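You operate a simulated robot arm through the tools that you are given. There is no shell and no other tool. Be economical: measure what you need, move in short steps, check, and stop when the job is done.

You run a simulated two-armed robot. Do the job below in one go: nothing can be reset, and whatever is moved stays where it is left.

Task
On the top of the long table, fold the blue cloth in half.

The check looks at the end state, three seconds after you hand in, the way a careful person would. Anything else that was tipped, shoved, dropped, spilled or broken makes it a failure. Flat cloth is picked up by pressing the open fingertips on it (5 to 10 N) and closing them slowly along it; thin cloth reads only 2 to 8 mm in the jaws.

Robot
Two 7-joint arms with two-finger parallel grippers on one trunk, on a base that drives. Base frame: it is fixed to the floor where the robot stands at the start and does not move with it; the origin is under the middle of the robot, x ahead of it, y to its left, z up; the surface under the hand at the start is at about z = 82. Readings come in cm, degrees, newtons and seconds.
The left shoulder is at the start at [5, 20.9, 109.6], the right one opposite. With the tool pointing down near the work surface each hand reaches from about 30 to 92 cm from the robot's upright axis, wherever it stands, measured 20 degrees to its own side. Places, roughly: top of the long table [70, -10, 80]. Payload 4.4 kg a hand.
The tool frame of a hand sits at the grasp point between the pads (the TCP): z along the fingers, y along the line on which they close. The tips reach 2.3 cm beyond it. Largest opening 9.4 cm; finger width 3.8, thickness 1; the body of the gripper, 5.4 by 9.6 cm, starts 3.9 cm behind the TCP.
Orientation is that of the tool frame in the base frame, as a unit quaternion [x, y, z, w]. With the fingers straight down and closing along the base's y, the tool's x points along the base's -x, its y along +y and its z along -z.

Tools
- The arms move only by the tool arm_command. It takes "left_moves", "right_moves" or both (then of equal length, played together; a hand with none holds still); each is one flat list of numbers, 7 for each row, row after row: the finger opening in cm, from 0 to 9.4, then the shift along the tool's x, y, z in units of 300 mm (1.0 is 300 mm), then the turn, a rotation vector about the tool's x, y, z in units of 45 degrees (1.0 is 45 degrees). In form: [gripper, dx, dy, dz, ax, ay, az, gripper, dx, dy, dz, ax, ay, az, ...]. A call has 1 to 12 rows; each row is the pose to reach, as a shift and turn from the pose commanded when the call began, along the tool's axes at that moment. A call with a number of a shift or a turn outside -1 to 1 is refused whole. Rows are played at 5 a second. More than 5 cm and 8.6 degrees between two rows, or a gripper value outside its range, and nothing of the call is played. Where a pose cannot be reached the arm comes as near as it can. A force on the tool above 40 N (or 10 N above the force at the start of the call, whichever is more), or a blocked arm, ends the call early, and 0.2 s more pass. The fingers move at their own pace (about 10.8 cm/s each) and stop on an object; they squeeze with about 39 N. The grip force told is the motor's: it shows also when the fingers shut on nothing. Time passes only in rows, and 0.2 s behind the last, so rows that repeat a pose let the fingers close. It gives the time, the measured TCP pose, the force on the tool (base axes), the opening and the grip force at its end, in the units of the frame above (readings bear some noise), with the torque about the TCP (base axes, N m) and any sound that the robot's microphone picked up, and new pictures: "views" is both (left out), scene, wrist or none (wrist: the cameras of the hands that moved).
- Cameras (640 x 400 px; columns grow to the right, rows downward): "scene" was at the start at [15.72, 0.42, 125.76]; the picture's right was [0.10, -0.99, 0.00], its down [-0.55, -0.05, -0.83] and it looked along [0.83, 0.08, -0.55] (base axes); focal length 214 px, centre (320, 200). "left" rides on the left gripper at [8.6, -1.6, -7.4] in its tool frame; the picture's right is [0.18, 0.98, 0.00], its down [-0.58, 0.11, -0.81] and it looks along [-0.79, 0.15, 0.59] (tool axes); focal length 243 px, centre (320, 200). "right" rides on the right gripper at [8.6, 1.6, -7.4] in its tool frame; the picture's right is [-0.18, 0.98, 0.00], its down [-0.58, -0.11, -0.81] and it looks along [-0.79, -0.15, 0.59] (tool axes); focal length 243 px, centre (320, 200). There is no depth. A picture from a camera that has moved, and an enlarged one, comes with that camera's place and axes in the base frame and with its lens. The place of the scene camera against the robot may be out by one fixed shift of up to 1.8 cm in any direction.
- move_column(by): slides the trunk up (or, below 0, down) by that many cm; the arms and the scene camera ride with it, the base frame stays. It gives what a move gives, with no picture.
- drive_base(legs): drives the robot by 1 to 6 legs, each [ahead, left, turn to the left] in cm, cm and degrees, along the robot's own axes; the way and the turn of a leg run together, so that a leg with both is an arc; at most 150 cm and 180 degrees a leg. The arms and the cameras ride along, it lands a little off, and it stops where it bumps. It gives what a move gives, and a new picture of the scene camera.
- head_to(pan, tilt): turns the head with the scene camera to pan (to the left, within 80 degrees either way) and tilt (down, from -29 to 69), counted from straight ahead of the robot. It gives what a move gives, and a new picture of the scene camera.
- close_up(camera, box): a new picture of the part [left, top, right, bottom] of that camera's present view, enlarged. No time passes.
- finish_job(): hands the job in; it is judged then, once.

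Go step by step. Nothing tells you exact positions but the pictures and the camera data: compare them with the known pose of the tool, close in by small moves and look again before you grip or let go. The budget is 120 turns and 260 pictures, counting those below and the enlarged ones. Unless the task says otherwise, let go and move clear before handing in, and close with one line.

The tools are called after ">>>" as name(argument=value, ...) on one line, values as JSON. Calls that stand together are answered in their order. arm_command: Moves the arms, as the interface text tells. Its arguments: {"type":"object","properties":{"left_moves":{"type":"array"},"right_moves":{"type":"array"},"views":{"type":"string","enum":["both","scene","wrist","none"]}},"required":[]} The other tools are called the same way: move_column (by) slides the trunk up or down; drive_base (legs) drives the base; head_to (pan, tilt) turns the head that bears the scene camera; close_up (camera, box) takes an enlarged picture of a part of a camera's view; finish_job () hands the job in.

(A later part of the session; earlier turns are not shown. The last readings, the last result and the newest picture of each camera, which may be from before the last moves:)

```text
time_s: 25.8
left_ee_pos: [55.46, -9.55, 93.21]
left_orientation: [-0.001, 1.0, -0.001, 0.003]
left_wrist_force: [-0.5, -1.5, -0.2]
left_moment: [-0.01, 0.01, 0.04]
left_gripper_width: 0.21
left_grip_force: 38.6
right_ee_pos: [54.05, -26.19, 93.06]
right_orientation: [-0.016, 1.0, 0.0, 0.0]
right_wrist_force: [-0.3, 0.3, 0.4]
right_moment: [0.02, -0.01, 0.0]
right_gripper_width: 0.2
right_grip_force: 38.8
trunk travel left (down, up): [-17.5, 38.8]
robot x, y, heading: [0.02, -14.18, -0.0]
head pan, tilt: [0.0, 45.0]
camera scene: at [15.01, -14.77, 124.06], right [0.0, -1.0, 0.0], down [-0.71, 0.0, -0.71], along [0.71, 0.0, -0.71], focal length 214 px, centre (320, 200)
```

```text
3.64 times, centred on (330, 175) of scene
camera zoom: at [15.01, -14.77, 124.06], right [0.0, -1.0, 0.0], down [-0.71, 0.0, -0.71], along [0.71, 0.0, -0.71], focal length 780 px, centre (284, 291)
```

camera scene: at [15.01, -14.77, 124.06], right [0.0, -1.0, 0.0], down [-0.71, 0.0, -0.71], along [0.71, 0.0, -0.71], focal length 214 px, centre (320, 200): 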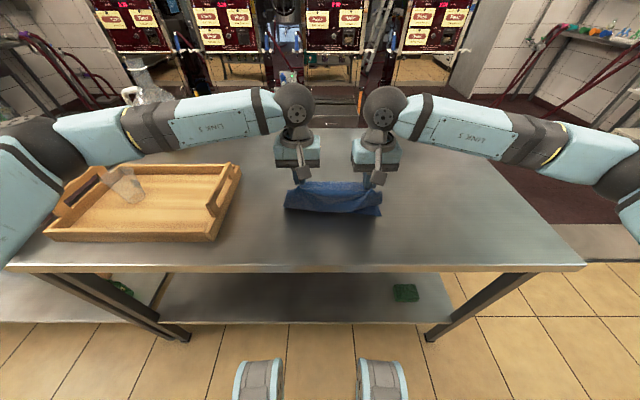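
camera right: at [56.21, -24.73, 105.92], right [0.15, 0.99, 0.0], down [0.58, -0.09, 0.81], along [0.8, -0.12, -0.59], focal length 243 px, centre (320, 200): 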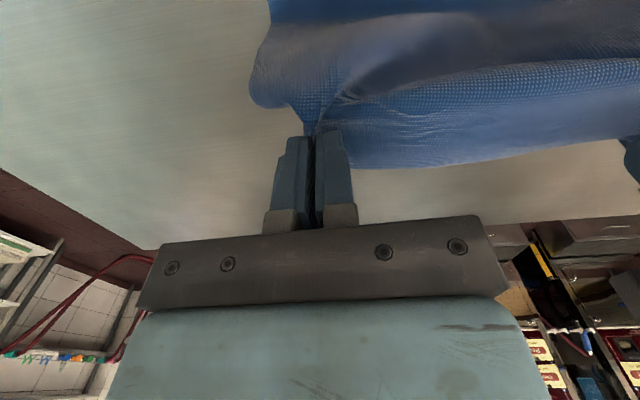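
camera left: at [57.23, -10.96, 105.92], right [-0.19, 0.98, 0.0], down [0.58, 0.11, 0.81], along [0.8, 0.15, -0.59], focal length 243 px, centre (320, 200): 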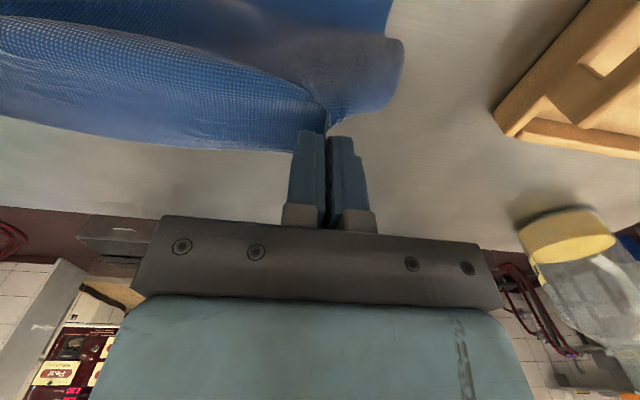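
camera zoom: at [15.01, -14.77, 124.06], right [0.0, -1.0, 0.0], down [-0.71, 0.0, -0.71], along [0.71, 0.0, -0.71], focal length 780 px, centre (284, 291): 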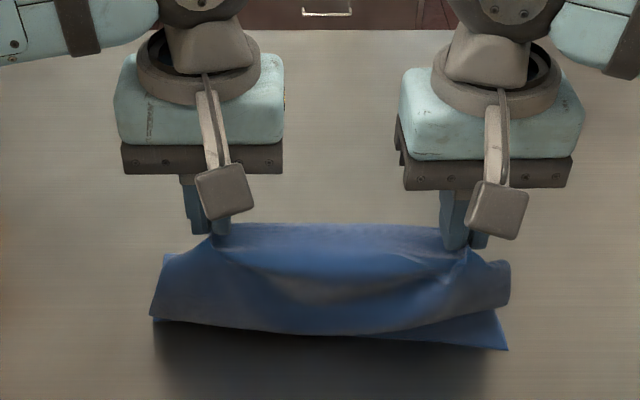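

>>> arm_command(left_moves=[0, 0.01, 0, 0.05, 0, 0, 0, 0, 0.02, 0, 0.1, 0, 0, 0, 0, 0.03, 0, 0.15, 0, 0, 0, 0, 0.04, 0, 0.2, 0, 0, 0, 0, 0.04, 0, 0.2, 0, 0, 0], right_moves=[0, 0.01, 0, 0.05, 0, 0, 0, 0, 0.02, 0, 0.1, 0, 0, 0, 0, 0.03, 0, 0.15, 0, 0, 0, 0, 0.04, 0, 0.195, 0, 0, 0, 0, 0.04, 0, 0.195, 0, 0, 0], views="wrist")

>>> close_up(camera="scene", box=[250, 120, 410, 230])

```text
time_s: 27.0
left_ee_pos: [54.29, -9.52, 87.09]
left_orientation: [-0.001, 1.0, 0.0, 0.002]
left_wrist_force: [0.0, -0.8, 0.6]
left_moment: [0.0, -0.01, 0.0]
left_gripper_width: 0.19
left_grip_force: 39.2
right_ee_pos: [52.98, -26.07, 87.29]
right_orientation: [-0.016, 1.0, 0.0, 0.0]
right_wrist_force: [-0.1, 1.4, 0.0]
right_moment: [0.01, 0.01, 0.0]
right_gripper_width: 0.25
right_grip_force: 39.6
trunk travel left (down, up): [-17.5, 38.8]
robot x, y, heading: [-0.0, -14.33, -0.2]
head pan, tilt: [0.0, 45.0]
camera right: at [44.18, -24.73, 94.77], right [0.15, 0.99, 0.0], down [0.58, -0.09, 0.81], along [0.8, -0.12, -0.59], focal length 243 px, centre (320, 200)
camera left: at [45.63, -11.07, 94.61], right [-0.19, 0.98, 0.0], down [0.58, 0.11, 0.81], along [0.8, 0.15, -0.59], focal length 243 px, centre (320, 200)
```

right: 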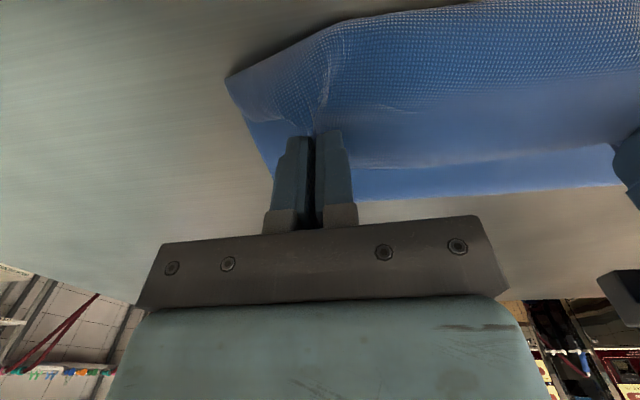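
left: 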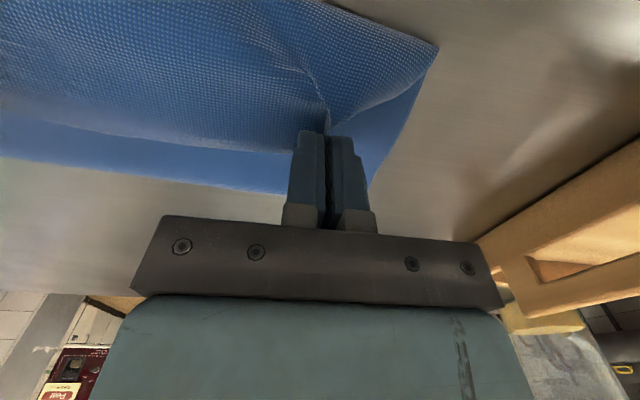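

```text
3.64 times, centred on (330, 175) of scene
camera zoom: at [14.99, -14.76, 124.05], right [0.0, -1.0, 0.0], down [-0.71, 0.0, -0.71], along [0.71, 0.0, -0.71], focal length 780 px, centre (284, 291)
```

zoom: 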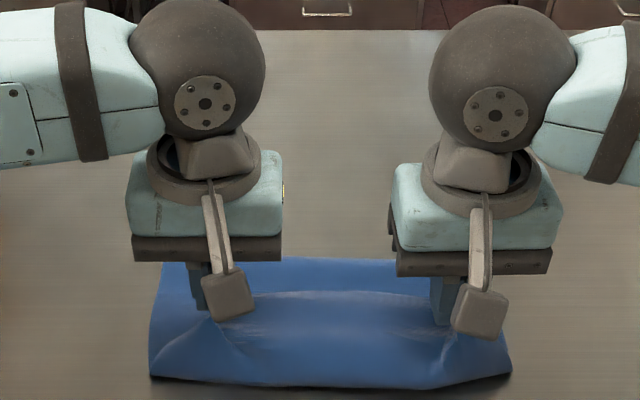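

The hands' pinched strip still faces away from the robot, so the cloth bulges instead of lying over. I'll lift again, pitching the fingers forward so the edge turns over properly.

>>> arm_command(left_moves=[0, -0.03, 0, -0.08, 0, -0.14, 0, 0, -0.06, 0, -0.16, 0, -0.28, 0, 0, -0.09, 0, -0.24, 0, -0.42, 0, 0, -0.11, 0, -0.3, 0, -0.56, 0, 0, -0.13, 0, -0.35, 0, -0.7, 0, 0, -0.14, 0, -0.38, 0, -0.84, 0, 0, -0.15, 0, -0.4, 0, -0.98, 0, 0, -0.15, 0, -0.4, 0, -0.98, 0], right_moves=[0, -0.03, 0, -0.08, 0, -0.14, 0, 0, -0.06, 0, -0.16, 0, -0.28, 0, 0, -0.09, 0, -0.24, 0, -0.42, 0, 0, -0.11, 0, -0.3, 0, -0.56, 0, 0, -0.13, 0, -0.35, 0, -0.7, 0, 0, -0.14, 0, -0.38, 0, -0.84, 0, 0, -0.15, 0, -0.4, 0, -0.98, 0, 0, -0.15, 0, -0.4, 0, -0.98, 0])

```text
time_s: 28.8
left_ee_pos: [58.81, -9.32, 99.2]
left_orientation: [-0.001, 0.926, 0.0, 0.379]
left_wrist_force: [0.1, 0.0, 1.4]
left_moment: [0.02, -0.02, -0.02]
left_gripper_width: 0.17
left_grip_force: 38.8
right_ee_pos: [57.3, -26.03, 99.26]
right_orientation: [-0.014, 0.927, 0.006, 0.375]
right_wrist_force: [0.4, 1.0, -0.6]
right_moment: [-0.02, 0.0, 0.02]
right_gripper_width: 0.22
right_grip_force: 39.0
trunk travel left (down, up): [-17.5, 38.8]
robot x, y, heading: [0.05, -14.55, 0.1]
head pan, tilt: [0.0, 45.0]
camera scene: at [15.02, -14.76, 124.05], right [0.0, -1.0, 0.0], down [-0.71, 0.0, -0.71], along [0.71, 0.0, -0.71], focal length 214 px, centre (320, 200)
camera right: at [45.96, -24.75, 98.69], right [0.1, 0.99, 0.13], down [-0.14, -0.11, 0.98], along [0.98, -0.12, 0.13], focal length 243 px, centre (320, 200)
camera left: at [47.38, -11.0, 98.56], right [-0.13, 0.98, -0.13], down [-0.15, 0.11, 0.98], along [0.98, 0.15, 0.13], focal length 243 px, centre (320, 200)
```

scene: 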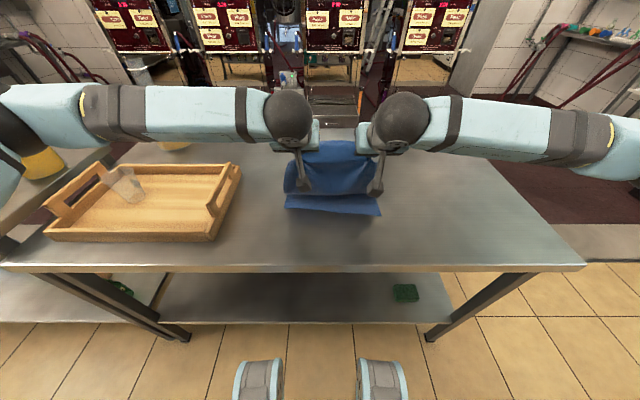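
right: 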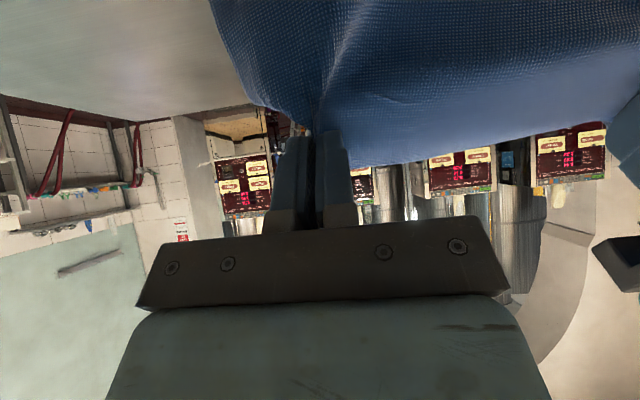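
left: 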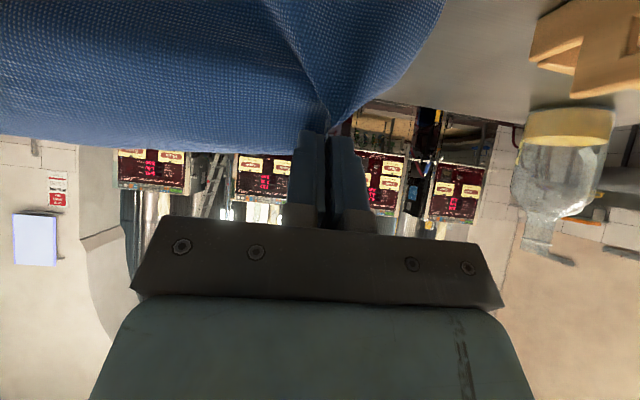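

The edge now turns over well. I'll pitch a bit further while lowering toward the near edge.

>>> arm_command(left_moves=[0, 0.067, 0, 0.03, 0, -0.09, 0, 0, 0.135, 0, 0.06, 0, -0.18, 0, 0, 0.2, 0, 0.09, 0, -0.27, 0, 0, 0.27, 0, 0.118, 0, -0.36, 0, 0, 0.27, 0, 0.118, 0, -0.36, 0], right_moves=[0, 0.067, 0, 0.03, 0, -0.09, 0, 0, 0.135, 0, 0.06, 0, -0.18, 0, 0, 0.2, 0, 0.09, 0, -0.27, 0, 0, 0.27, 0, 0.118, 0, -0.36, 0, 0, 0.27, 0, 0.118, 0, -0.36, 0])

>>> close_up(camera="scene", box=[250, 120, 410, 230])

```text
time_s: 30.0
left_ee_pos: [55.36, -9.52, 91.09]
left_orientation: [-0.001, 0.863, 0.001, 0.505]
left_wrist_force: [-0.5, -0.5, -0.4]
left_moment: [0.01, 0.01, 0.03]
left_gripper_width: 0.2
left_grip_force: 39.1
right_ee_pos: [54.03, -26.17, 90.84]
right_orientation: [-0.013, 0.864, 0.008, 0.503]
right_wrist_force: [0.6, 0.5, -0.6]
right_moment: [-0.02, 0.03, -0.02]
right_gripper_width: 0.22
right_grip_force: 39.3
trunk travel left (down, up): [-17.5, 38.8]
robot x, y, heading: [0.3, -14.41, 0.1]
head pan, tilt: [0.0, 45.0]
camera scene: at [15.01, -14.8, 124.05], right [0.0, -1.0, 0.0], down [-0.71, 0.0, -0.71], along [0.71, 0.0, -0.71], focal length 214 px, centre (320, 200)
camera right: at [43.36, -24.76, 87.13], right [0.06, 0.99, 0.16], down [-0.41, -0.12, 0.9], along [0.91, -0.12, 0.4], focal length 243 px, centre (320, 200)
camera left: at [44.68, -11.09, 87.28], right [-0.09, 0.98, -0.16], down [-0.42, 0.11, 0.9], along [0.9, 0.15, 0.4], focal length 243 px, centre (320, 200)
```

scene: 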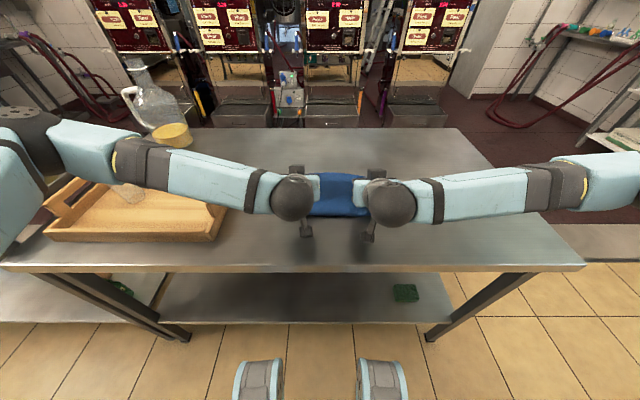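
right: 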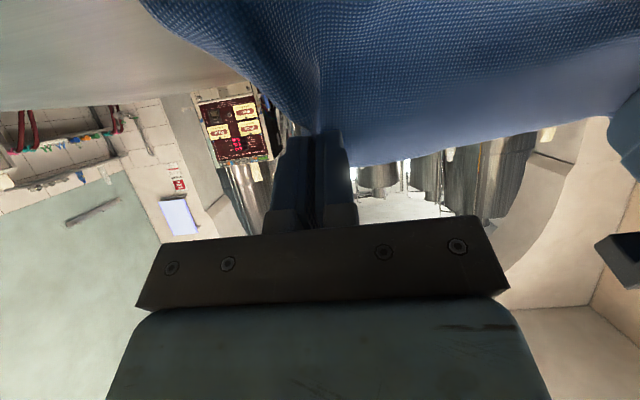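
left: 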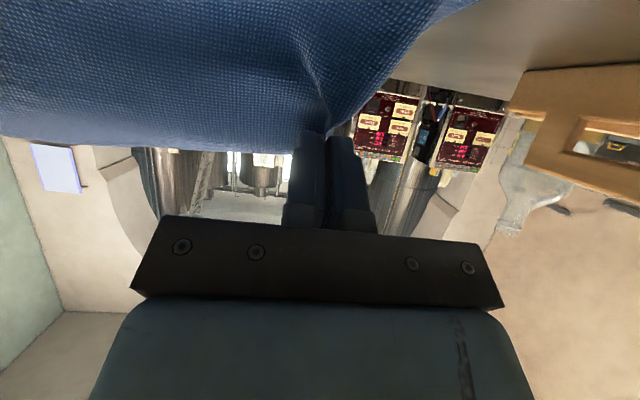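

```text
3.64 times, centred on (330, 175) of scene
camera zoom: at [15.01, -14.8, 124.05], right [0.0, -1.0, 0.0], down [-0.71, 0.0, -0.71], along [0.71, 0.0, -0.71], focal length 780 px, centre (284, 291)
```

zoom: 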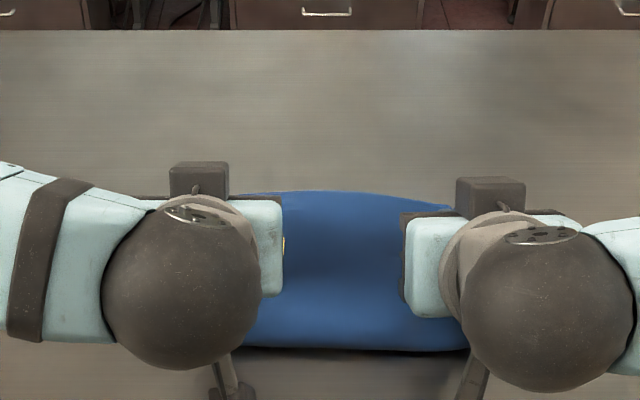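

The strip is turning over; forearms are clear of the tray. I'll lower a bit more and draw the edge toward the robot so the top layer runs straight, then check before releasing.

>>> arm_command(left_moves=[0, 0.037, 0, -0.01, 0, 0, 0, 0, 0.075, 0, -0.02, 0, 0, 0, 0, 0.112, 0, -0.029, 0, 0, 0, 0, 0.112, 0, -0.029, 0, 0, 0], right_moves=[0, 0.037, 0, -0.01, 0, 0, 0, 0, 0.075, 0, -0.02, 0, 0, 0, 0, 0.105, 0, -0.029, 0, 0, 0, 0, 0.105, 0, -0.029, 0, 0, 0], views="wrist")

>>> head_to(pan=0, tilt=60)

```text
time_s: 31.0
left_ee_pos: [52.96, -9.5, 88.49]
left_orientation: [-0.001, 0.863, 0.0, 0.505]
left_wrist_force: [-0.1, -0.6, 0.1]
left_moment: [-0.04, 0.0, 0.01]
left_gripper_width: 0.19
left_grip_force: 39.0
right_ee_pos: [51.65, -26.21, 88.65]
right_orientation: [-0.014, 0.865, 0.008, 0.502]
right_wrist_force: [-0.2, 0.8, 0.5]
right_moment: [0.0, 0.01, 0.02]
right_gripper_width: 0.18
right_grip_force: 38.7
trunk travel left (down, up): [-17.5, 38.8]
robot x, y, heading: [0.0, -14.49, 0.2]
head pan, tilt: [0.0, 45.0]
camera right: at [40.92, -24.88, 84.95], right [0.06, 0.99, 0.16], down [-0.41, -0.12, 0.9], along [0.91, -0.12, 0.4], focal length 243 px, centre (320, 200)
camera left: at [42.2, -11.08, 84.75], right [-0.09, 0.98, -0.16], down [-0.42, 0.11, 0.9], along [0.9, 0.15, 0.4], focal length 243 px, centre (320, 200)
```

right: 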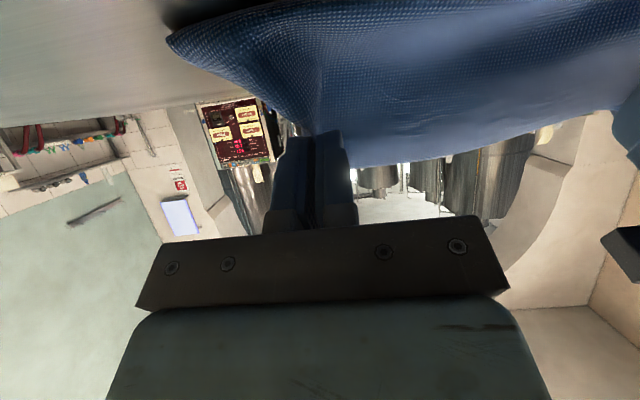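
left: 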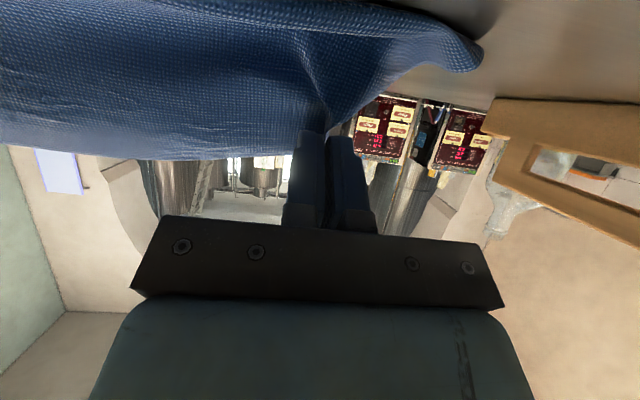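

```text
time_s: 31.8
left_ee_pos: [52.89, -9.54, 88.59]
left_orientation: [-0.001, 0.863, 0.0, 0.505]
left_wrist_force: [-0.9, -2.2, -0.1]
left_moment: [-0.01, -0.02, 0.0]
left_gripper_width: 0.2
left_grip_force: 38.8
right_ee_pos: [51.74, -26.14, 88.73]
right_orientation: [-0.014, 0.865, 0.008, 0.502]
right_wrist_force: [1.4, 1.2, 0.5]
right_moment: [-0.01, 0.02, 0.0]
right_gripper_width: 0.22
right_grip_force: 38.4
trunk travel left (down, up): [-17.5, 38.8]
robot x, y, heading: [0.15, -14.22, 0.0]
head pan, tilt: [0.0, 60.0]
camera scene: at [13.55, -14.76, 122.11], right [0.0, -1.0, 0.0], down [-0.87, 0.0, -0.5], along [0.5, 0.0, -0.87], focal length 214 px, centre (320, 200)
```

scene: 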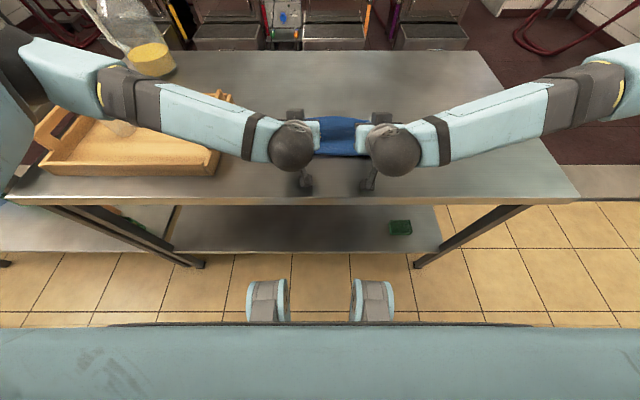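

The crease came out too near the robot: my arc was too high, so the top layer is too long. I'll carry the edge back out to lay the cloth down again, keeping the forward pitch, then redo the fold with a lower arc.

>>> arm_command(left_moves=[0, -0.133, 0, -0.018, 0, 0, 0, 0, -0.267, 0, -0.035, 0, 0, 0, 0, -0.374, 0, 0.019, 0, 0, 0, 0, -0.48, 0, 0.073, 0, 0, 0, 0, -0.515, 0, 0.169, 0, 0, 0, 0, -0.55, 0, 0.265, 0, 0, 0, 0, -0.52, 0, 0.379, 0, 0, 0, 0, -0.487, 0, 0.492, 0, 0, 0, 0, -0.43, 0, 0.6, 0, 0, 0, 0, -0.43, 0, 0.6, 0, 0, 0], right_moves=[0, -0.133, 0, -0.018, 0, 0, 0, 0, -0.267, 0, -0.035, 0, 0, 0, 0, -0.374, 0, 0.019, 0, 0, 0, 0, -0.48, 0, 0.073, 0, 0, 0, 0, -0.515, -0.005, 0.169, 0, 0, 0, 0, -0.55, -0.01, 0.265, 0, 0, 0, 0, -0.52, -0.015, 0.379, 0, 0, 0, 0, -0.487, -0.02, 0.492, 0, 0, 0, 0, -0.43, -0.02, 0.6, 0, 0, 0, 0, -0.43, -0.02, 0.6, 0, 0, 0], views="none")

>>> head_to(pan=0, tilt=50)

>>> close_up(camera="scene", box=[240, 80, 420, 210])

```text
time_s: 34.0
left_ee_pos: [74.89, -9.17, 91.12]
left_orientation: [-0.001, 0.863, 0.0, 0.505]
left_wrist_force: [0.5, -3.4, 0.7]
left_moment: [-0.05, 0.02, -0.09]
left_gripper_width: 0.19
left_grip_force: 38.6
right_ee_pos: [73.64, -26.09, 91.02]
right_orientation: [-0.014, 0.864, 0.008, 0.504]
right_wrist_force: [0.1, 3.8, -0.1]
right_moment: [-0.02, 0.0, 0.1]
right_gripper_width: 0.23
right_grip_force: 39.3
trunk travel left (down, up): [-17.5, 38.8]
robot x, y, heading: [0.13, -14.0, 0.0]
head pan, tilt: [0.0, 60.0]
```

```text
time_s: 34.7
left_ee_pos: [75.09, -9.03, 91.05]
left_orientation: [-0.001, 0.864, 0.0, 0.504]
left_wrist_force: [0.1, -3.2, -0.3]
left_moment: [-0.06, 0.03, -0.03]
left_gripper_width: 0.18
left_grip_force: 39.0
right_ee_pos: [73.51, -26.13, 90.99]
right_orientation: [-0.014, 0.865, 0.008, 0.502]
right_wrist_force: [1.0, 3.9, -0.8]
right_moment: [0.02, 0.02, 0.09]
right_gripper_width: 0.2
right_grip_force: 38.7
trunk travel left (down, up): [-17.5, 38.8]
robot x, y, heading: [-0.02, -14.2, -0.1]
head pan, tilt: [0.0, 50.0]
camera scene: at [14.57, -14.76, 123.36], right [0.0, -1.0, 0.0], down [-0.77, 0.0, -0.64], along [0.64, 0.0, -0.77], focal length 214 px, centre (320, 200)
```

scene: 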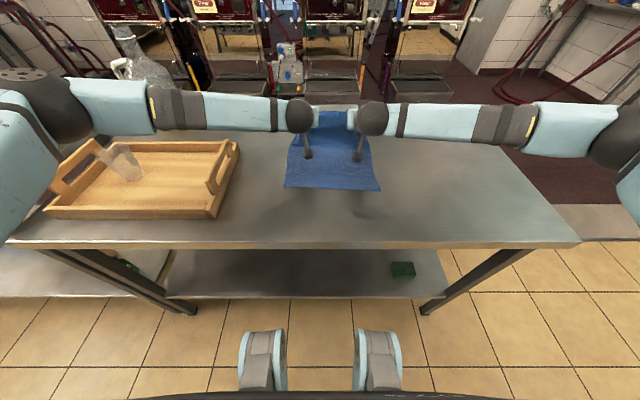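

```text
3.08 times, centred on (330, 145) of scene
camera zoom: at [14.57, -14.76, 123.36], right [0.0, -1.0, 0.0], down [-0.77, 0.0, -0.64], along [0.64, 0.0, -0.77], focal length 660 px, centre (289, 369)
```

zoom: 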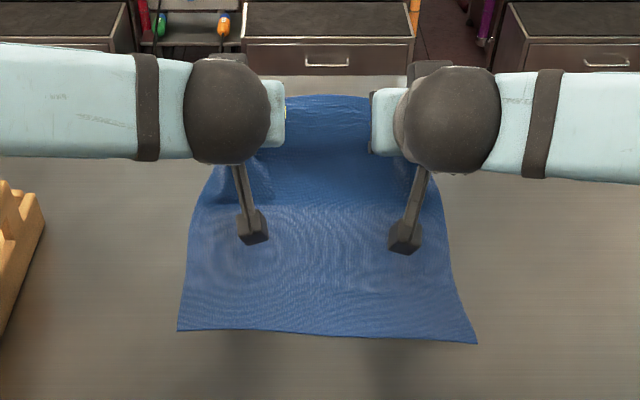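

The cloth lies flat again up to about x=70, with the near edge at x≈52.5, so the fold line should be at x≈67. I'll redo the fold along a lower arc of about 11 cm radius.

>>> arm_command(left_moves=[0, -0.022, 0, -0.066, 0, 0, 0, 0, -0.044, 0, -0.132, 0, 0, 0, 0, -0.023, 0, -0.2, 0, 0, 0, 0, -0.002, 0, -0.269, 0, 0, 0, 0, 0.046, 0, -0.324, 0, 0, 0, 0, 0.094, 0, -0.379, 0, 0, 0, 0, 0.156, 0, -0.411, 0, 0, 0, 0, 0.218, 0, -0.443, 0, 0, 0, 0, 0.272, 0, -0.459, 0, 0, 0, 0, 0.327, 0, -0.474, 0, 0, 0, 0, 0.368, 0, -0.474, 0, 0, 0], right_moves=[0, -0.022, 0, -0.066, 0, 0, 0, 0, -0.044, 0, -0.132, 0, 0, 0, 0, -0.023, 0.005, -0.2, 0, 0, 0, 0, -0.002, 0.005, -0.269, 0, 0, 0, 0, 0.046, 0.01, -0.324, 0, 0, 0, 0, 0.094, 0.01, -0.379, 0, 0, 0, 0, 0.156, 0.015, -0.411, 0, 0, 0, 0, 0.218, 0.015, -0.443, 0, 0, 0, 0, 0.272, 0.02, -0.459, 0, 0, 0, 0, 0.327, 0.02, -0.474, 0, 0, 0, 0, 0.368, 0.02, -0.474, 0, 0, 0])

>>> close_up(camera="scene", box=[240, 80, 420, 210])

```text
time_s: 37.1
left_ee_pos: [57.19, -9.26, 88.24]
left_orientation: [-0.001, 0.863, 0.0, 0.504]
left_wrist_force: [0.9, -0.3, 3.0]
left_moment: [0.06, 0.38, -0.26]
left_gripper_width: 0.21
left_grip_force: 39.0
right_ee_pos: [55.79, -26.15, 88.36]
right_orientation: [-0.014, 0.865, 0.007, 0.502]
right_wrist_force: [0.0, 0.9, -0.7]
right_moment: [0.02, 0.01, 0.02]
right_gripper_width: 0.19
right_grip_force: 39.2
trunk travel left (down, up): [-17.5, 38.8]
robot x, y, heading: [-0.19, -14.13, 0.1]
head pan, tilt: [0.0, 50.0]
camera scene: at [14.56, -14.74, 123.37], right [0.0, -1.0, 0.0], down [-0.77, 0.0, -0.64], along [0.64, 0.0, -0.77], focal length 214 px, centre (320, 200)
camera right: at [45.06, -24.75, 84.68], right [0.06, 0.99, 0.16], down [-0.41, -0.12, 0.9], along [0.91, -0.12, 0.4], focal length 243 px, centre (320, 200)
camera left: at [46.45, -10.95, 84.51], right [-0.09, 0.98, -0.16], down [-0.42, 0.11, 0.9], along [0.9, 0.15, 0.4], focal length 243 px, centre (320, 200)
```

scene: 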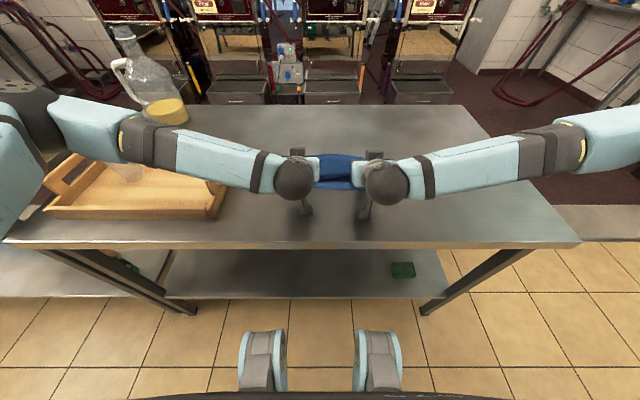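
right: 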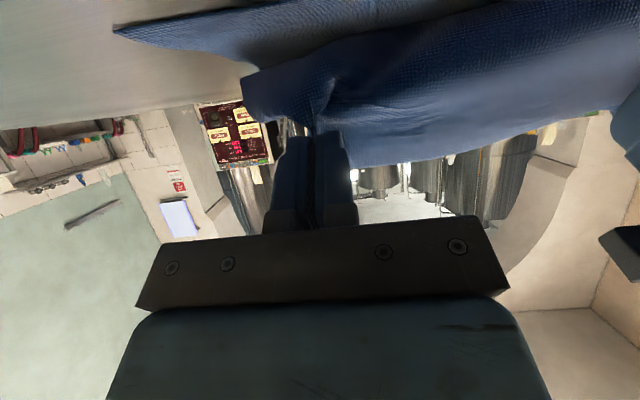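
left: 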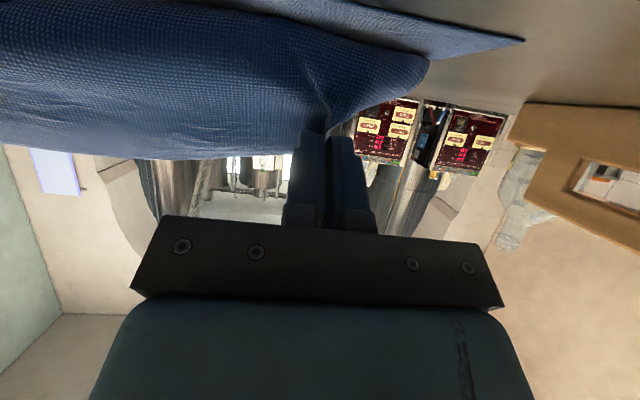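

```text
3.08 times, centred on (330, 145) of scene
camera zoom: at [14.56, -14.74, 123.37], right [0.0, -1.0, 0.0], down [-0.77, 0.0, -0.64], along [0.64, 0.0, -0.77], focal length 660 px, centre (289, 369)
```

zoom: 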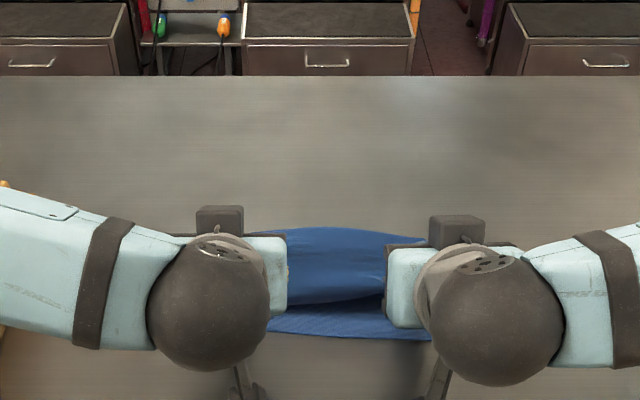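

Now the near edge shows below and the top layer comes over it correctly. I'll open both hands and draw them back toward the robot and up.

>>> arm_command(left_moves=[0, -0.009, 0, -0.005, 0, 0, 0, 2, -0.009, 0, -0.005, 0, 0, 0, 4, -0.009, 0, -0.005, 0, 0, 0, 4, -0.009, 0, -0.005, 0, 0, 0, 4, -0.02, 0, -0.1, 0, 0, 0, 4, -0.04, 0, -0.2, 0, 0, 0, 4, -0.12, 0, -0.3, 0, 0, 0, 4, -0.25, 0, -0.35, 0, 0, 0], right_moves=[0, 0, 0, 0, 0, 0, 0, 2, 0, 0, 0, 0, 0, 0, 4, 0, 0, 0, 0, 0, 0, 4, 0, 0, 0, 0, 0, 0, 4, -0.02, 0, -0.1, 0, 0, 0, 4, -0.04, 0, -0.2, 0, 0, 0, 4, -0.12, 0, -0.3, 0, 0, 0, 4, -0.25, 0, -0.35, 0, 0, 0])

>>> close_up(camera="scene", box=[240, 80, 420, 210])

```text
time_s: 38.9
left_ee_pos: [51.69, -9.39, 99.99]
left_orientation: [-0.001, 0.863, 0.001, 0.505]
left_wrist_force: [0.5, 0.8, 0.0]
left_moment: [0.02, 0.04, 0.01]
left_gripper_width: 3.98
left_grip_force: 0.0
right_ee_pos: [50.41, -26.24, 100.22]
right_orientation: [-0.014, 0.865, 0.008, 0.502]
right_wrist_force: [0.6, 0.7, 0.6]
right_moment: [0.02, 0.02, -0.01]
right_gripper_width: 4.0
right_grip_force: 0.0
trunk travel left (down, up): [-17.5, 38.8]
robot x, y, heading: [-0.23, -14.58, -0.0]
head pan, tilt: [0.0, 50.0]
camera scene: at [14.51, -14.75, 123.35], right [0.0, -1.0, 0.0], down [-0.77, 0.0, -0.64], along [0.64, 0.0, -0.77], focal length 214 px, centre (320, 200)
camera right: at [39.65, -24.91, 96.53], right [0.06, 0.99, 0.16], down [-0.41, -0.12, 0.9], along [0.91, -0.12, 0.4], focal length 243 px, centre (320, 200)
camera left: at [40.93, -10.94, 96.3], right [-0.09, 0.98, -0.16], down [-0.42, 0.11, 0.9], along [0.9, 0.15, 0.4], focal length 243 px, centre (320, 200)
```

scene: 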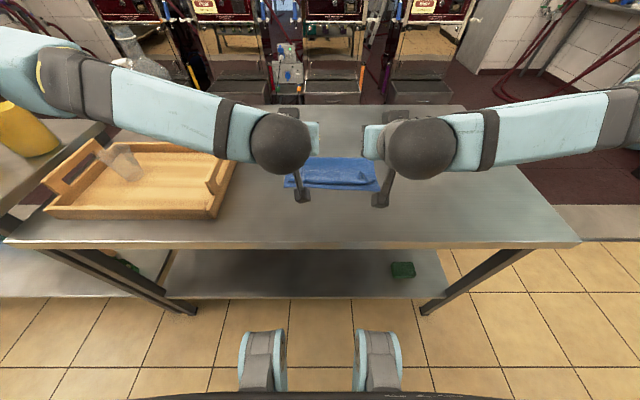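
right: 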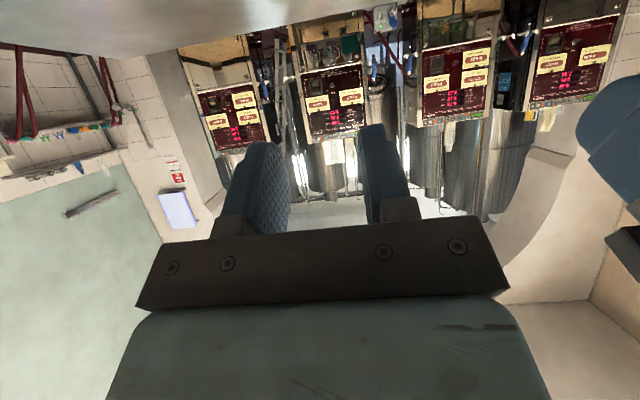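
left: 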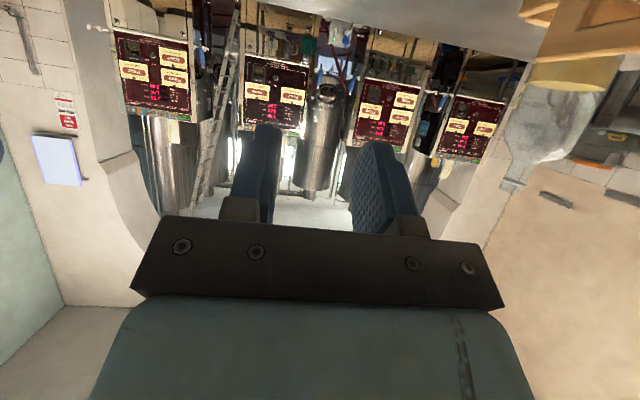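

```text
3.08 times, centred on (330, 145) of scene
camera zoom: at [14.51, -14.75, 123.35], right [0.0, -1.0, 0.0], down [-0.77, 0.0, -0.64], along [0.64, 0.0, -0.77], focal length 660 px, centre (289, 369)
```

zoom: 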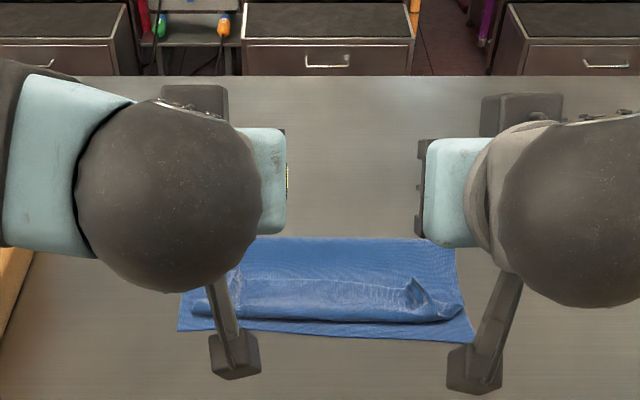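

The cloth is folded over with a few rolled spots at the top edge. I'll raise the hands out of the way and upright them to see better.

>>> arm_command(left_moves=[4, -0.05, 0.03, -0.03, 0, 0.15, 0, 4, -0.1, 0.06, -0.06, 0, 0.3, 0, 4, -0.15, 0.1, -0.09, 0, 0.45, 0, 4, -0.2, 0.14, -0.11, 0, 0.6, 0, 4, -0.233, 0.17, -0.13, 0, 0.75, 0, 4, -0.233, 0.2, -0.13, 0, 0.9, 0, 4, -0.233, 0.23, -0.13, 0, 1, 0], right_moves=[4, -0.05, -0.03, -0.03, 0, 0.15, 0, 4, -0.1, -0.06, -0.06, 0, 0.3, 0, 4, -0.15, -0.1, -0.09, 0, 0.45, 0, 4, -0.2, -0.14, -0.11, 0, 0.6, 0, 4, -0.233, -0.17, -0.13, 0, 0.75, 0, 4, -0.233, -0.2, -0.13, 0, 0.9, 0, 4, -0.233, -0.23, -0.13, 0, 1, 0], views="scene")

>>> close_up(camera="scene", box=[260, 130, 400, 210])

```text
time_s: 40.5
left_ee_pos: [51.81, -2.51, 107.98]
left_orientation: [0.0, 0.991, 0.0, 0.134]
left_wrist_force: [0.5, -0.6, -0.1]
left_moment: [0.0, 0.02, -0.01]
left_gripper_width: 4.0
left_grip_force: 0.1
right_ee_pos: [50.79, -33.15, 108.21]
right_orientation: [-0.016, 0.991, 0.002, 0.132]
right_wrist_force: [0.3, -0.2, 0.2]
right_moment: [-0.01, 0.0, 0.0]
right_gripper_width: 3.99
right_grip_force: 0.1
trunk travel left (down, up): [-17.5, 38.8]
robot x, y, heading: [0.13, -14.45, -0.1]
head pan, tilt: [0.0, 50.0]
camera scene: at [14.59, -14.75, 123.36], right [0.0, -1.0, 0.0], down [-0.77, 0.0, -0.64], along [0.64, 0.0, -0.77], focal length 214 px, centre (320, 200)
```

scene: 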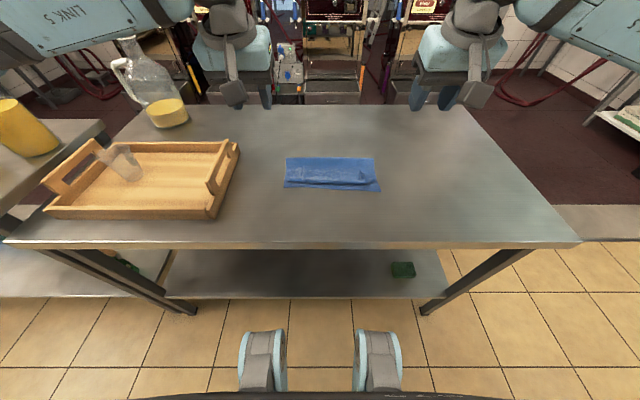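

```text
4.57 times, centred on (330, 170) of scene
camera zoom: at [14.59, -14.75, 123.36], right [0.0, -1.0, 0.0], down [-0.77, 0.0, -0.64], along [0.64, 0.0, -0.77], focal length 980 px, centre (274, 337)
```

zoom: 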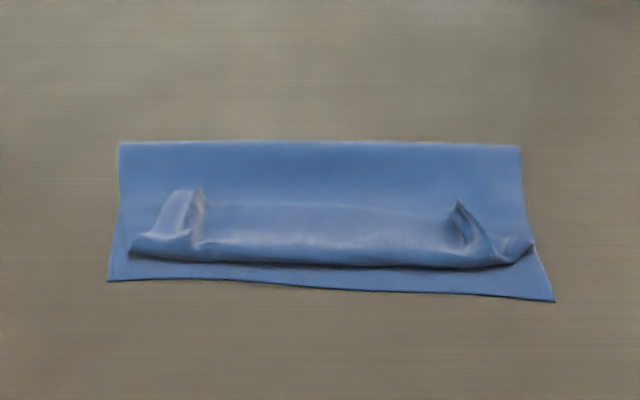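

The fold looks good, but the top edge is curled back by about 4 cm. I'll use open, vertical fingers to sweep that flap toward the robot; first I'll position them behind it.

>>> arm_command(left_moves=[6, -0.025, -0.04, 0.11, 0, 0.06, 0, 6, -0.05, -0.083, 0.22, 0, 0.12, 0, 6, -0.076, -0.125, 0.33, 0, 0.18, 0, 6, -0.1, -0.167, 0.44, 0, 0.24, 0, 6, -0.125, -0.21, 0.55, 0, 0.3, 0, 6, -0.152, -0.25, 0.664, 0, 0.342, 0, 6, -0.152, -0.25, 0.664, 0, 0.342, 0], right_moves=[6, -0.03, 0.046, 0.113, 0, 0.06, 0, 6, -0.06, 0.091, 0.227, 0, 0.12, 0, 6, -0.09, 0.137, 0.34, 0, 0.18, 0, 6, -0.12, 0.182, 0.453, 0, 0.24, 0, 6, -0.15, 0.228, 0.567, 0, 0.3, 0, 6, -0.182, 0.273, 0.68, 0, 0.342, 0, 6, -0.182, 0.273, 0.68, 0, 0.342, 0], views="wrist")

```text
time_s: 42.1
left_ee_pos: [61.6, -9.87, 89.75]
left_orientation: [-0.001, 1.0, -0.001, 0.004]
left_wrist_force: [0.1, 0.0, 0.9]
left_moment: [0.01, -0.01, 0.0]
left_gripper_width: 6.02
left_grip_force: 0.1
right_ee_pos: [61.18, -24.63, 89.77]
right_orientation: [-0.015, 1.0, 0.001, -0.002]
right_wrist_force: [0.1, -0.5, 1.0]
right_moment: [0.02, 0.0, -0.01]
right_gripper_width: 6.02
right_grip_force: 0.0
trunk travel left (down, up): [-17.5, 38.8]
robot x, y, heading: [0.59, -14.13, 0.1]
head pan, tilt: [0.0, 50.0]
camera right: at [52.49, -23.14, 97.27], right [0.15, 0.99, 0.0], down [0.59, -0.09, 0.81], along [0.8, -0.12, -0.59], focal length 243 px, centre (320, 200)
camera left: at [52.97, -11.5, 97.27], right [-0.19, 0.98, 0.0], down [0.58, 0.11, 0.81], along [0.79, 0.15, -0.59], focal length 243 px, centre (320, 200)
```

right: 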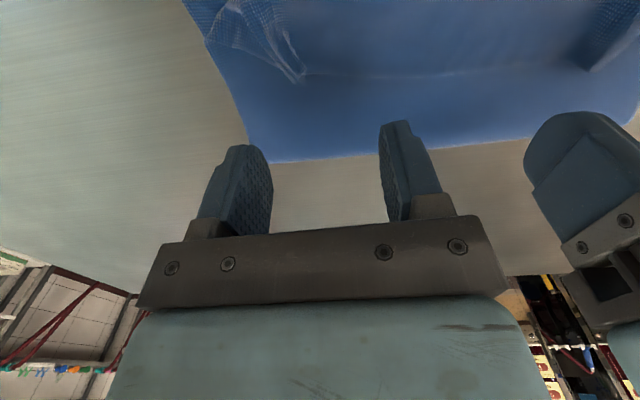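
left: 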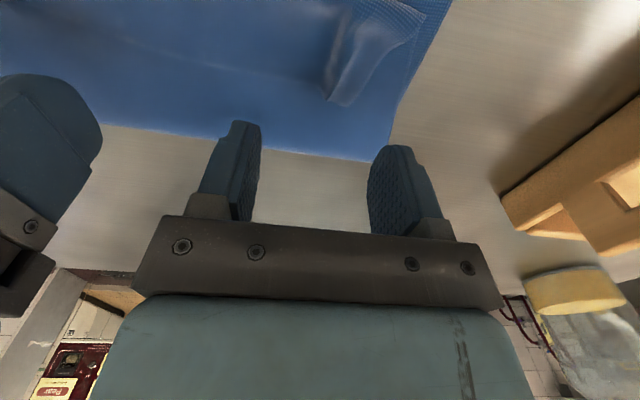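

The flap's edge is at about x≈60. I'll step 2 cm farther out, lower the fingertips just onto the top layer, then sweep toward the robot.

>>> arm_command(left_moves=[6, -0.065, 0, 0, 0, 0, 0, 6, -0.065, 0, 0.08, 0, 0, 0, 6, -0.065, 0, 0.14, 0, 0, 0, 6, -0.065, 0, 0.156, 0, 0, 0, 6, -0.065, 0, 0.156, 0, 0, 0], right_moves=[6, -0.065, -0.015, 0, 0, 0, 0, 6, -0.065, -0.015, 0.08, 0, 0, 0, 6, -0.065, -0.015, 0.14, 0, 0, 0, 6, -0.065, -0.015, 0.156, 0, 0, 0, 6, -0.065, -0.015, 0.156, 0, 0, 0], views="wrist")

```text
time_s: 43.3
left_ee_pos: [63.41, -10.07, 85.25]
left_orientation: [-0.001, 1.0, 0.001, 0.002]
left_wrist_force: [-0.4, 0.0, 0.4]
left_moment: [-0.03, -0.01, 0.01]
left_gripper_width: 5.99
left_grip_force: 0.0
right_ee_pos: [63.22, -25.05, 85.19]
right_orientation: [-0.016, 1.0, 0.0, -0.001]
right_wrist_force: [-0.6, -0.2, 0.0]
right_moment: [0.02, 0.01, -0.02]
right_gripper_width: 6.0
right_grip_force: 0.1
trunk travel left (down, up): [-17.5, 38.8]
robot x, y, heading: [-0.35, -14.37, -0.2]
head pan, tilt: [0.0, 50.0]
camera right: at [54.5, -23.64, 92.76], right [0.15, 0.99, 0.0], down [0.59, -0.09, 0.81], along [0.8, -0.12, -0.59], focal length 243 px, centre (320, 200)
camera left: at [54.82, -11.63, 92.76], right [-0.19, 0.98, 0.0], down [0.58, 0.11, 0.81], along [0.79, 0.15, -0.59], focal length 243 px, centre (320, 200)
```

right: 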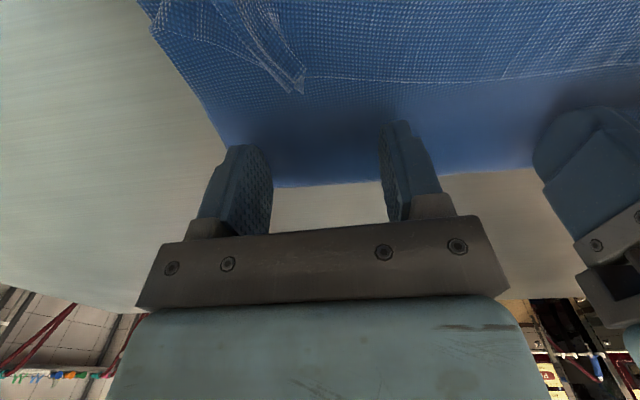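
left: 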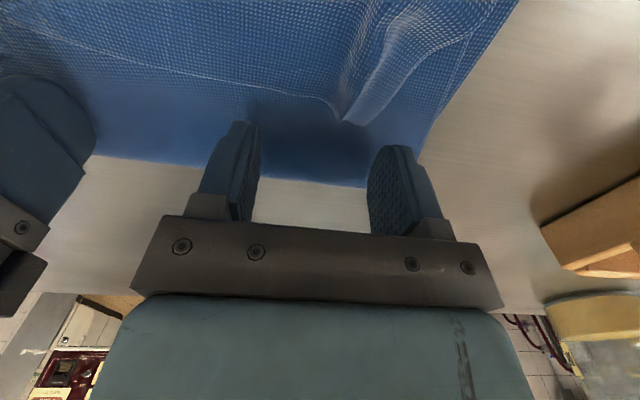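

Fingertips hover just above the top layer behind the flap. Now I'll lower slightly, narrow the fingers so they meet the flap's corners, and sweep toward the robot.

>>> arm_command(left_moves=[3, 0, 0, 0, 0, 0, 0, 3, 0, 0, 0.012, 0, 0, 0, 3, 0.05, 0, 0.014, 0, 0, 0, 3, 0.1, 0, 0.014, 0, 0, 0, 3, 0.15, 0, 0.014, 0, 0, 0, 3, 0.2, 0, 0.014, 0, 0, 0, 3, 0.25, 0, 0.014, 0, 0, 0, 3, 0.3, 0, 0.014, 0, 0, 0], right_moves=[3, 0, -0.05, 0, 0, 0, 0, 3, 0, -0.05, 0.012, 0, 0, 0, 3, 0.05, -0.05, 0.014, 0, 0, 0, 3, 0.1, -0.05, 0.014, 0, 0, 0, 3, 0.15, -0.05, 0.014, 0, 0, 0, 3, 0.2, -0.05, 0.014, 0, 0, 0, 3, 0.25, -0.05, 0.014, 0, 0, 0, 3, 0.3, -0.05, 0.014, 0, 0, 0])

```text
time_s: 45.1
left_ee_pos: [54.38, -10.03, 84.75]
left_orientation: [-0.001, 1.0, 0.0, 0.003]
left_wrist_force: [-1.2, 0.6, -0.4]
left_moment: [-0.01, 0.02, -0.04]
left_gripper_width: 2.99
left_grip_force: 0.0
right_ee_pos: [54.26, -26.75, 84.74]
right_orientation: [-0.015, 1.0, 0.0, 0.0]
right_wrist_force: [0.4, -0.1, 0.5]
right_moment: [-0.03, 0.0, 0.0]
right_gripper_width: 2.98
right_grip_force: 0.1
trunk travel left (down, up): [-17.5, 38.8]
robot x, y, heading: [-0.34, -14.63, -0.1]
head pan, tilt: [0.0, 50.0]
camera scene: at [14.54, -14.76, 123.37], right [0.0, -1.0, 0.0], down [-0.77, 0.0, -0.64], along [0.64, 0.0, -0.77], focal length 214 px, centre (320, 200)
camera right: at [45.51, -25.39, 92.38], right [0.15, 0.99, 0.0], down [0.59, -0.09, 0.81], along [0.8, -0.12, -0.59], focal length 243 px, centre (320, 200)
camera left: at [45.65, -11.62, 92.31], right [-0.19, 0.98, 0.0], down [0.58, 0.11, 0.81], along [0.79, 0.15, -0.59], focal length 243 px, centre (320, 200)
```

scene: 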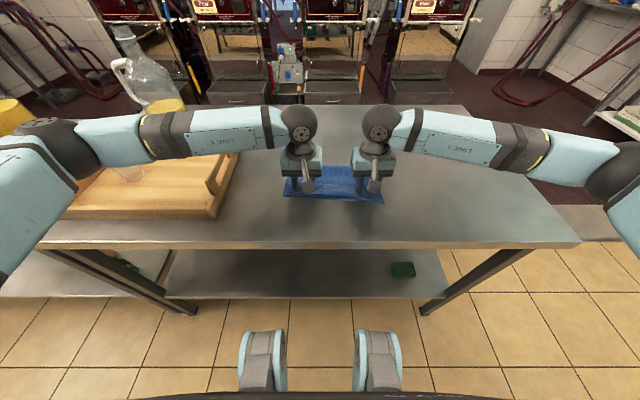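
right: 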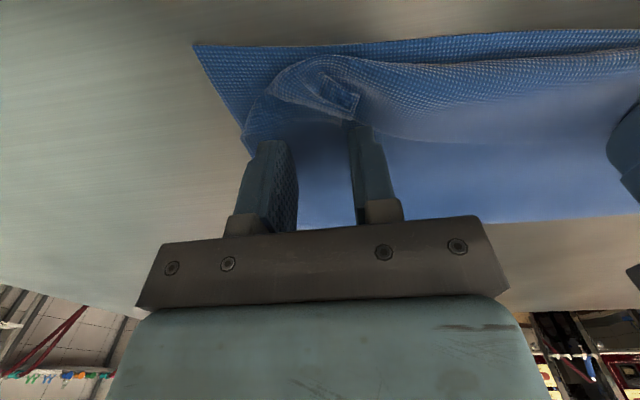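
left: 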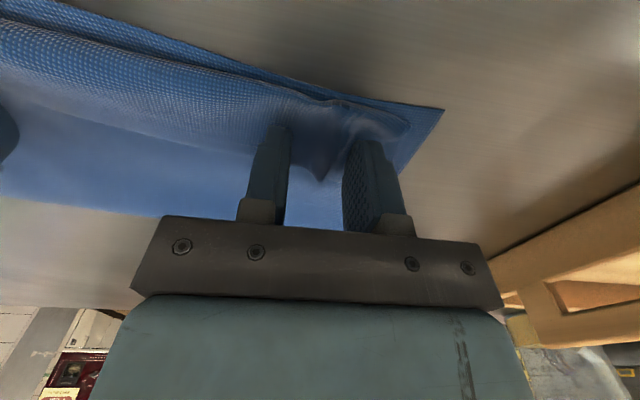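

The flap is being rolled toward the robot. I'll continue the sweep past the near edge.

>>> arm_command(left_moves=[3, 0.04, 0, 0, 0, 0, 0, 3, 0.08, 0, 0, 0, 0, 0, 3, 0.12, 0, 0, 0, 0, 0, 3, 0.16, 0, 0, 0, 0, 0, 3, 0.2, 0, 0, 0, 0, 0, 3, 0.22, 0, 0, 0, 0, 0], right_moves=[3, 0.04, 0, 0, 0, 0, 0, 3, 0.08, 0, 0, 0, 0, 0, 3, 0.12, 0, 0, 0, 0, 0, 3, 0.16, 0, 0, 0, 0, 0, 3, 0.2, 0, 0, 0, 0, 0, 3, 0.22, 0, 0, 0, 0, 0])

>>> close_up(camera="scene", box=[260, 130, 400, 210])

```text
time_s: 46.5
left_ee_pos: [47.84, -10.19, 84.93]
left_orientation: [-0.001, 1.0, 0.0, 0.002]
left_wrist_force: [-0.4, 0.6, 0.0]
left_moment: [-0.02, 0.01, -0.03]
left_gripper_width: 3.0
left_grip_force: 0.2
right_ee_pos: [47.72, -27.06, 84.94]
right_orientation: [-0.016, 1.0, 0.0, -0.001]
right_wrist_force: [0.0, 0.4, -0.1]
right_moment: [0.01, 0.02, 0.01]
right_gripper_width: 3.0
right_grip_force: 0.0
trunk travel left (down, up): [-17.5, 38.8]
robot x, y, heading: [-0.21, -14.26, -0.1]
head pan, tilt: [0.0, 50.0]
camera scene: at [14.57, -14.76, 123.36], right [0.0, -1.0, 0.0], down [-0.77, 0.0, -0.64], along [0.64, 0.0, -0.77], focal length 214 px, centre (320, 200)
camera right: at [38.96, -25.63, 92.43], right [0.15, 0.99, 0.0], down [0.59, -0.09, 0.81], along [0.8, -0.12, -0.59], focal length 243 px, centre (320, 200)
camera left: at [39.23, -11.72, 92.44], right [-0.19, 0.98, 0.0], down [0.58, 0.11, 0.81], along [0.79, 0.15, -0.59], focal length 243 px, centre (320, 200)
```

scene: 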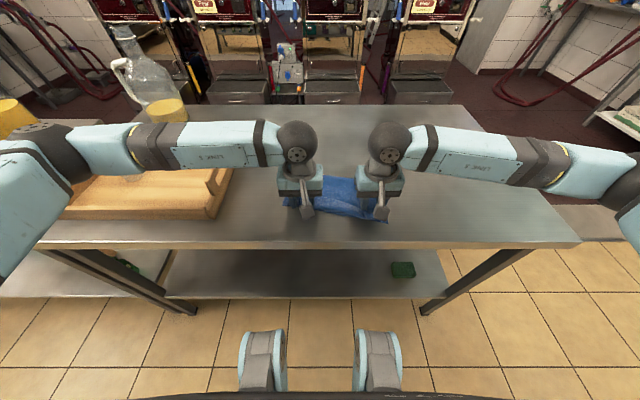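
right: 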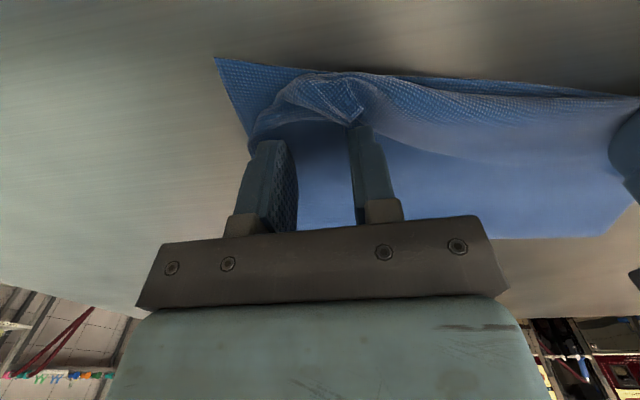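
left: 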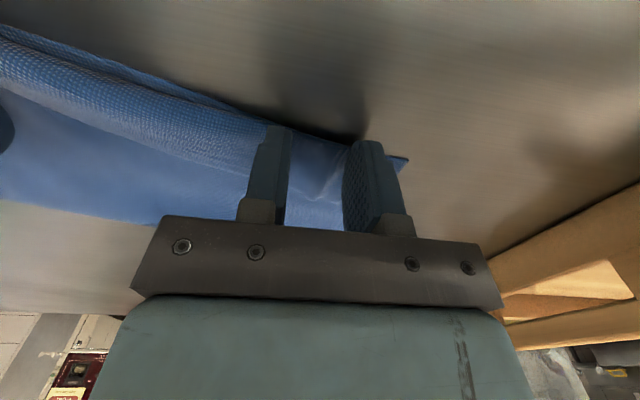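

```text
4.57 times, centred on (330, 170) of scene
camera zoom: at [14.57, -14.76, 123.36], right [0.0, -1.0, 0.0], down [-0.77, 0.0, -0.64], along [0.64, 0.0, -0.77], focal length 980 px, centre (274, 337)
```

zoom: 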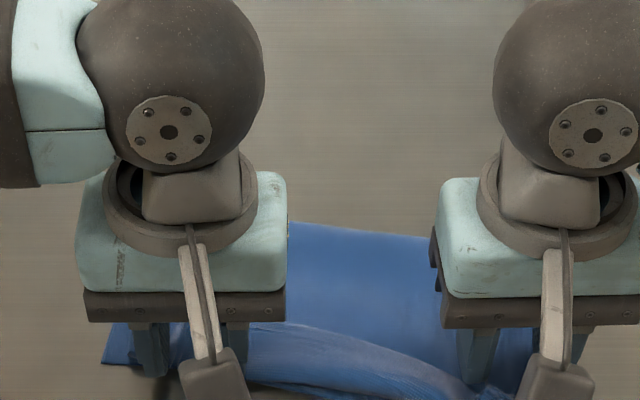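

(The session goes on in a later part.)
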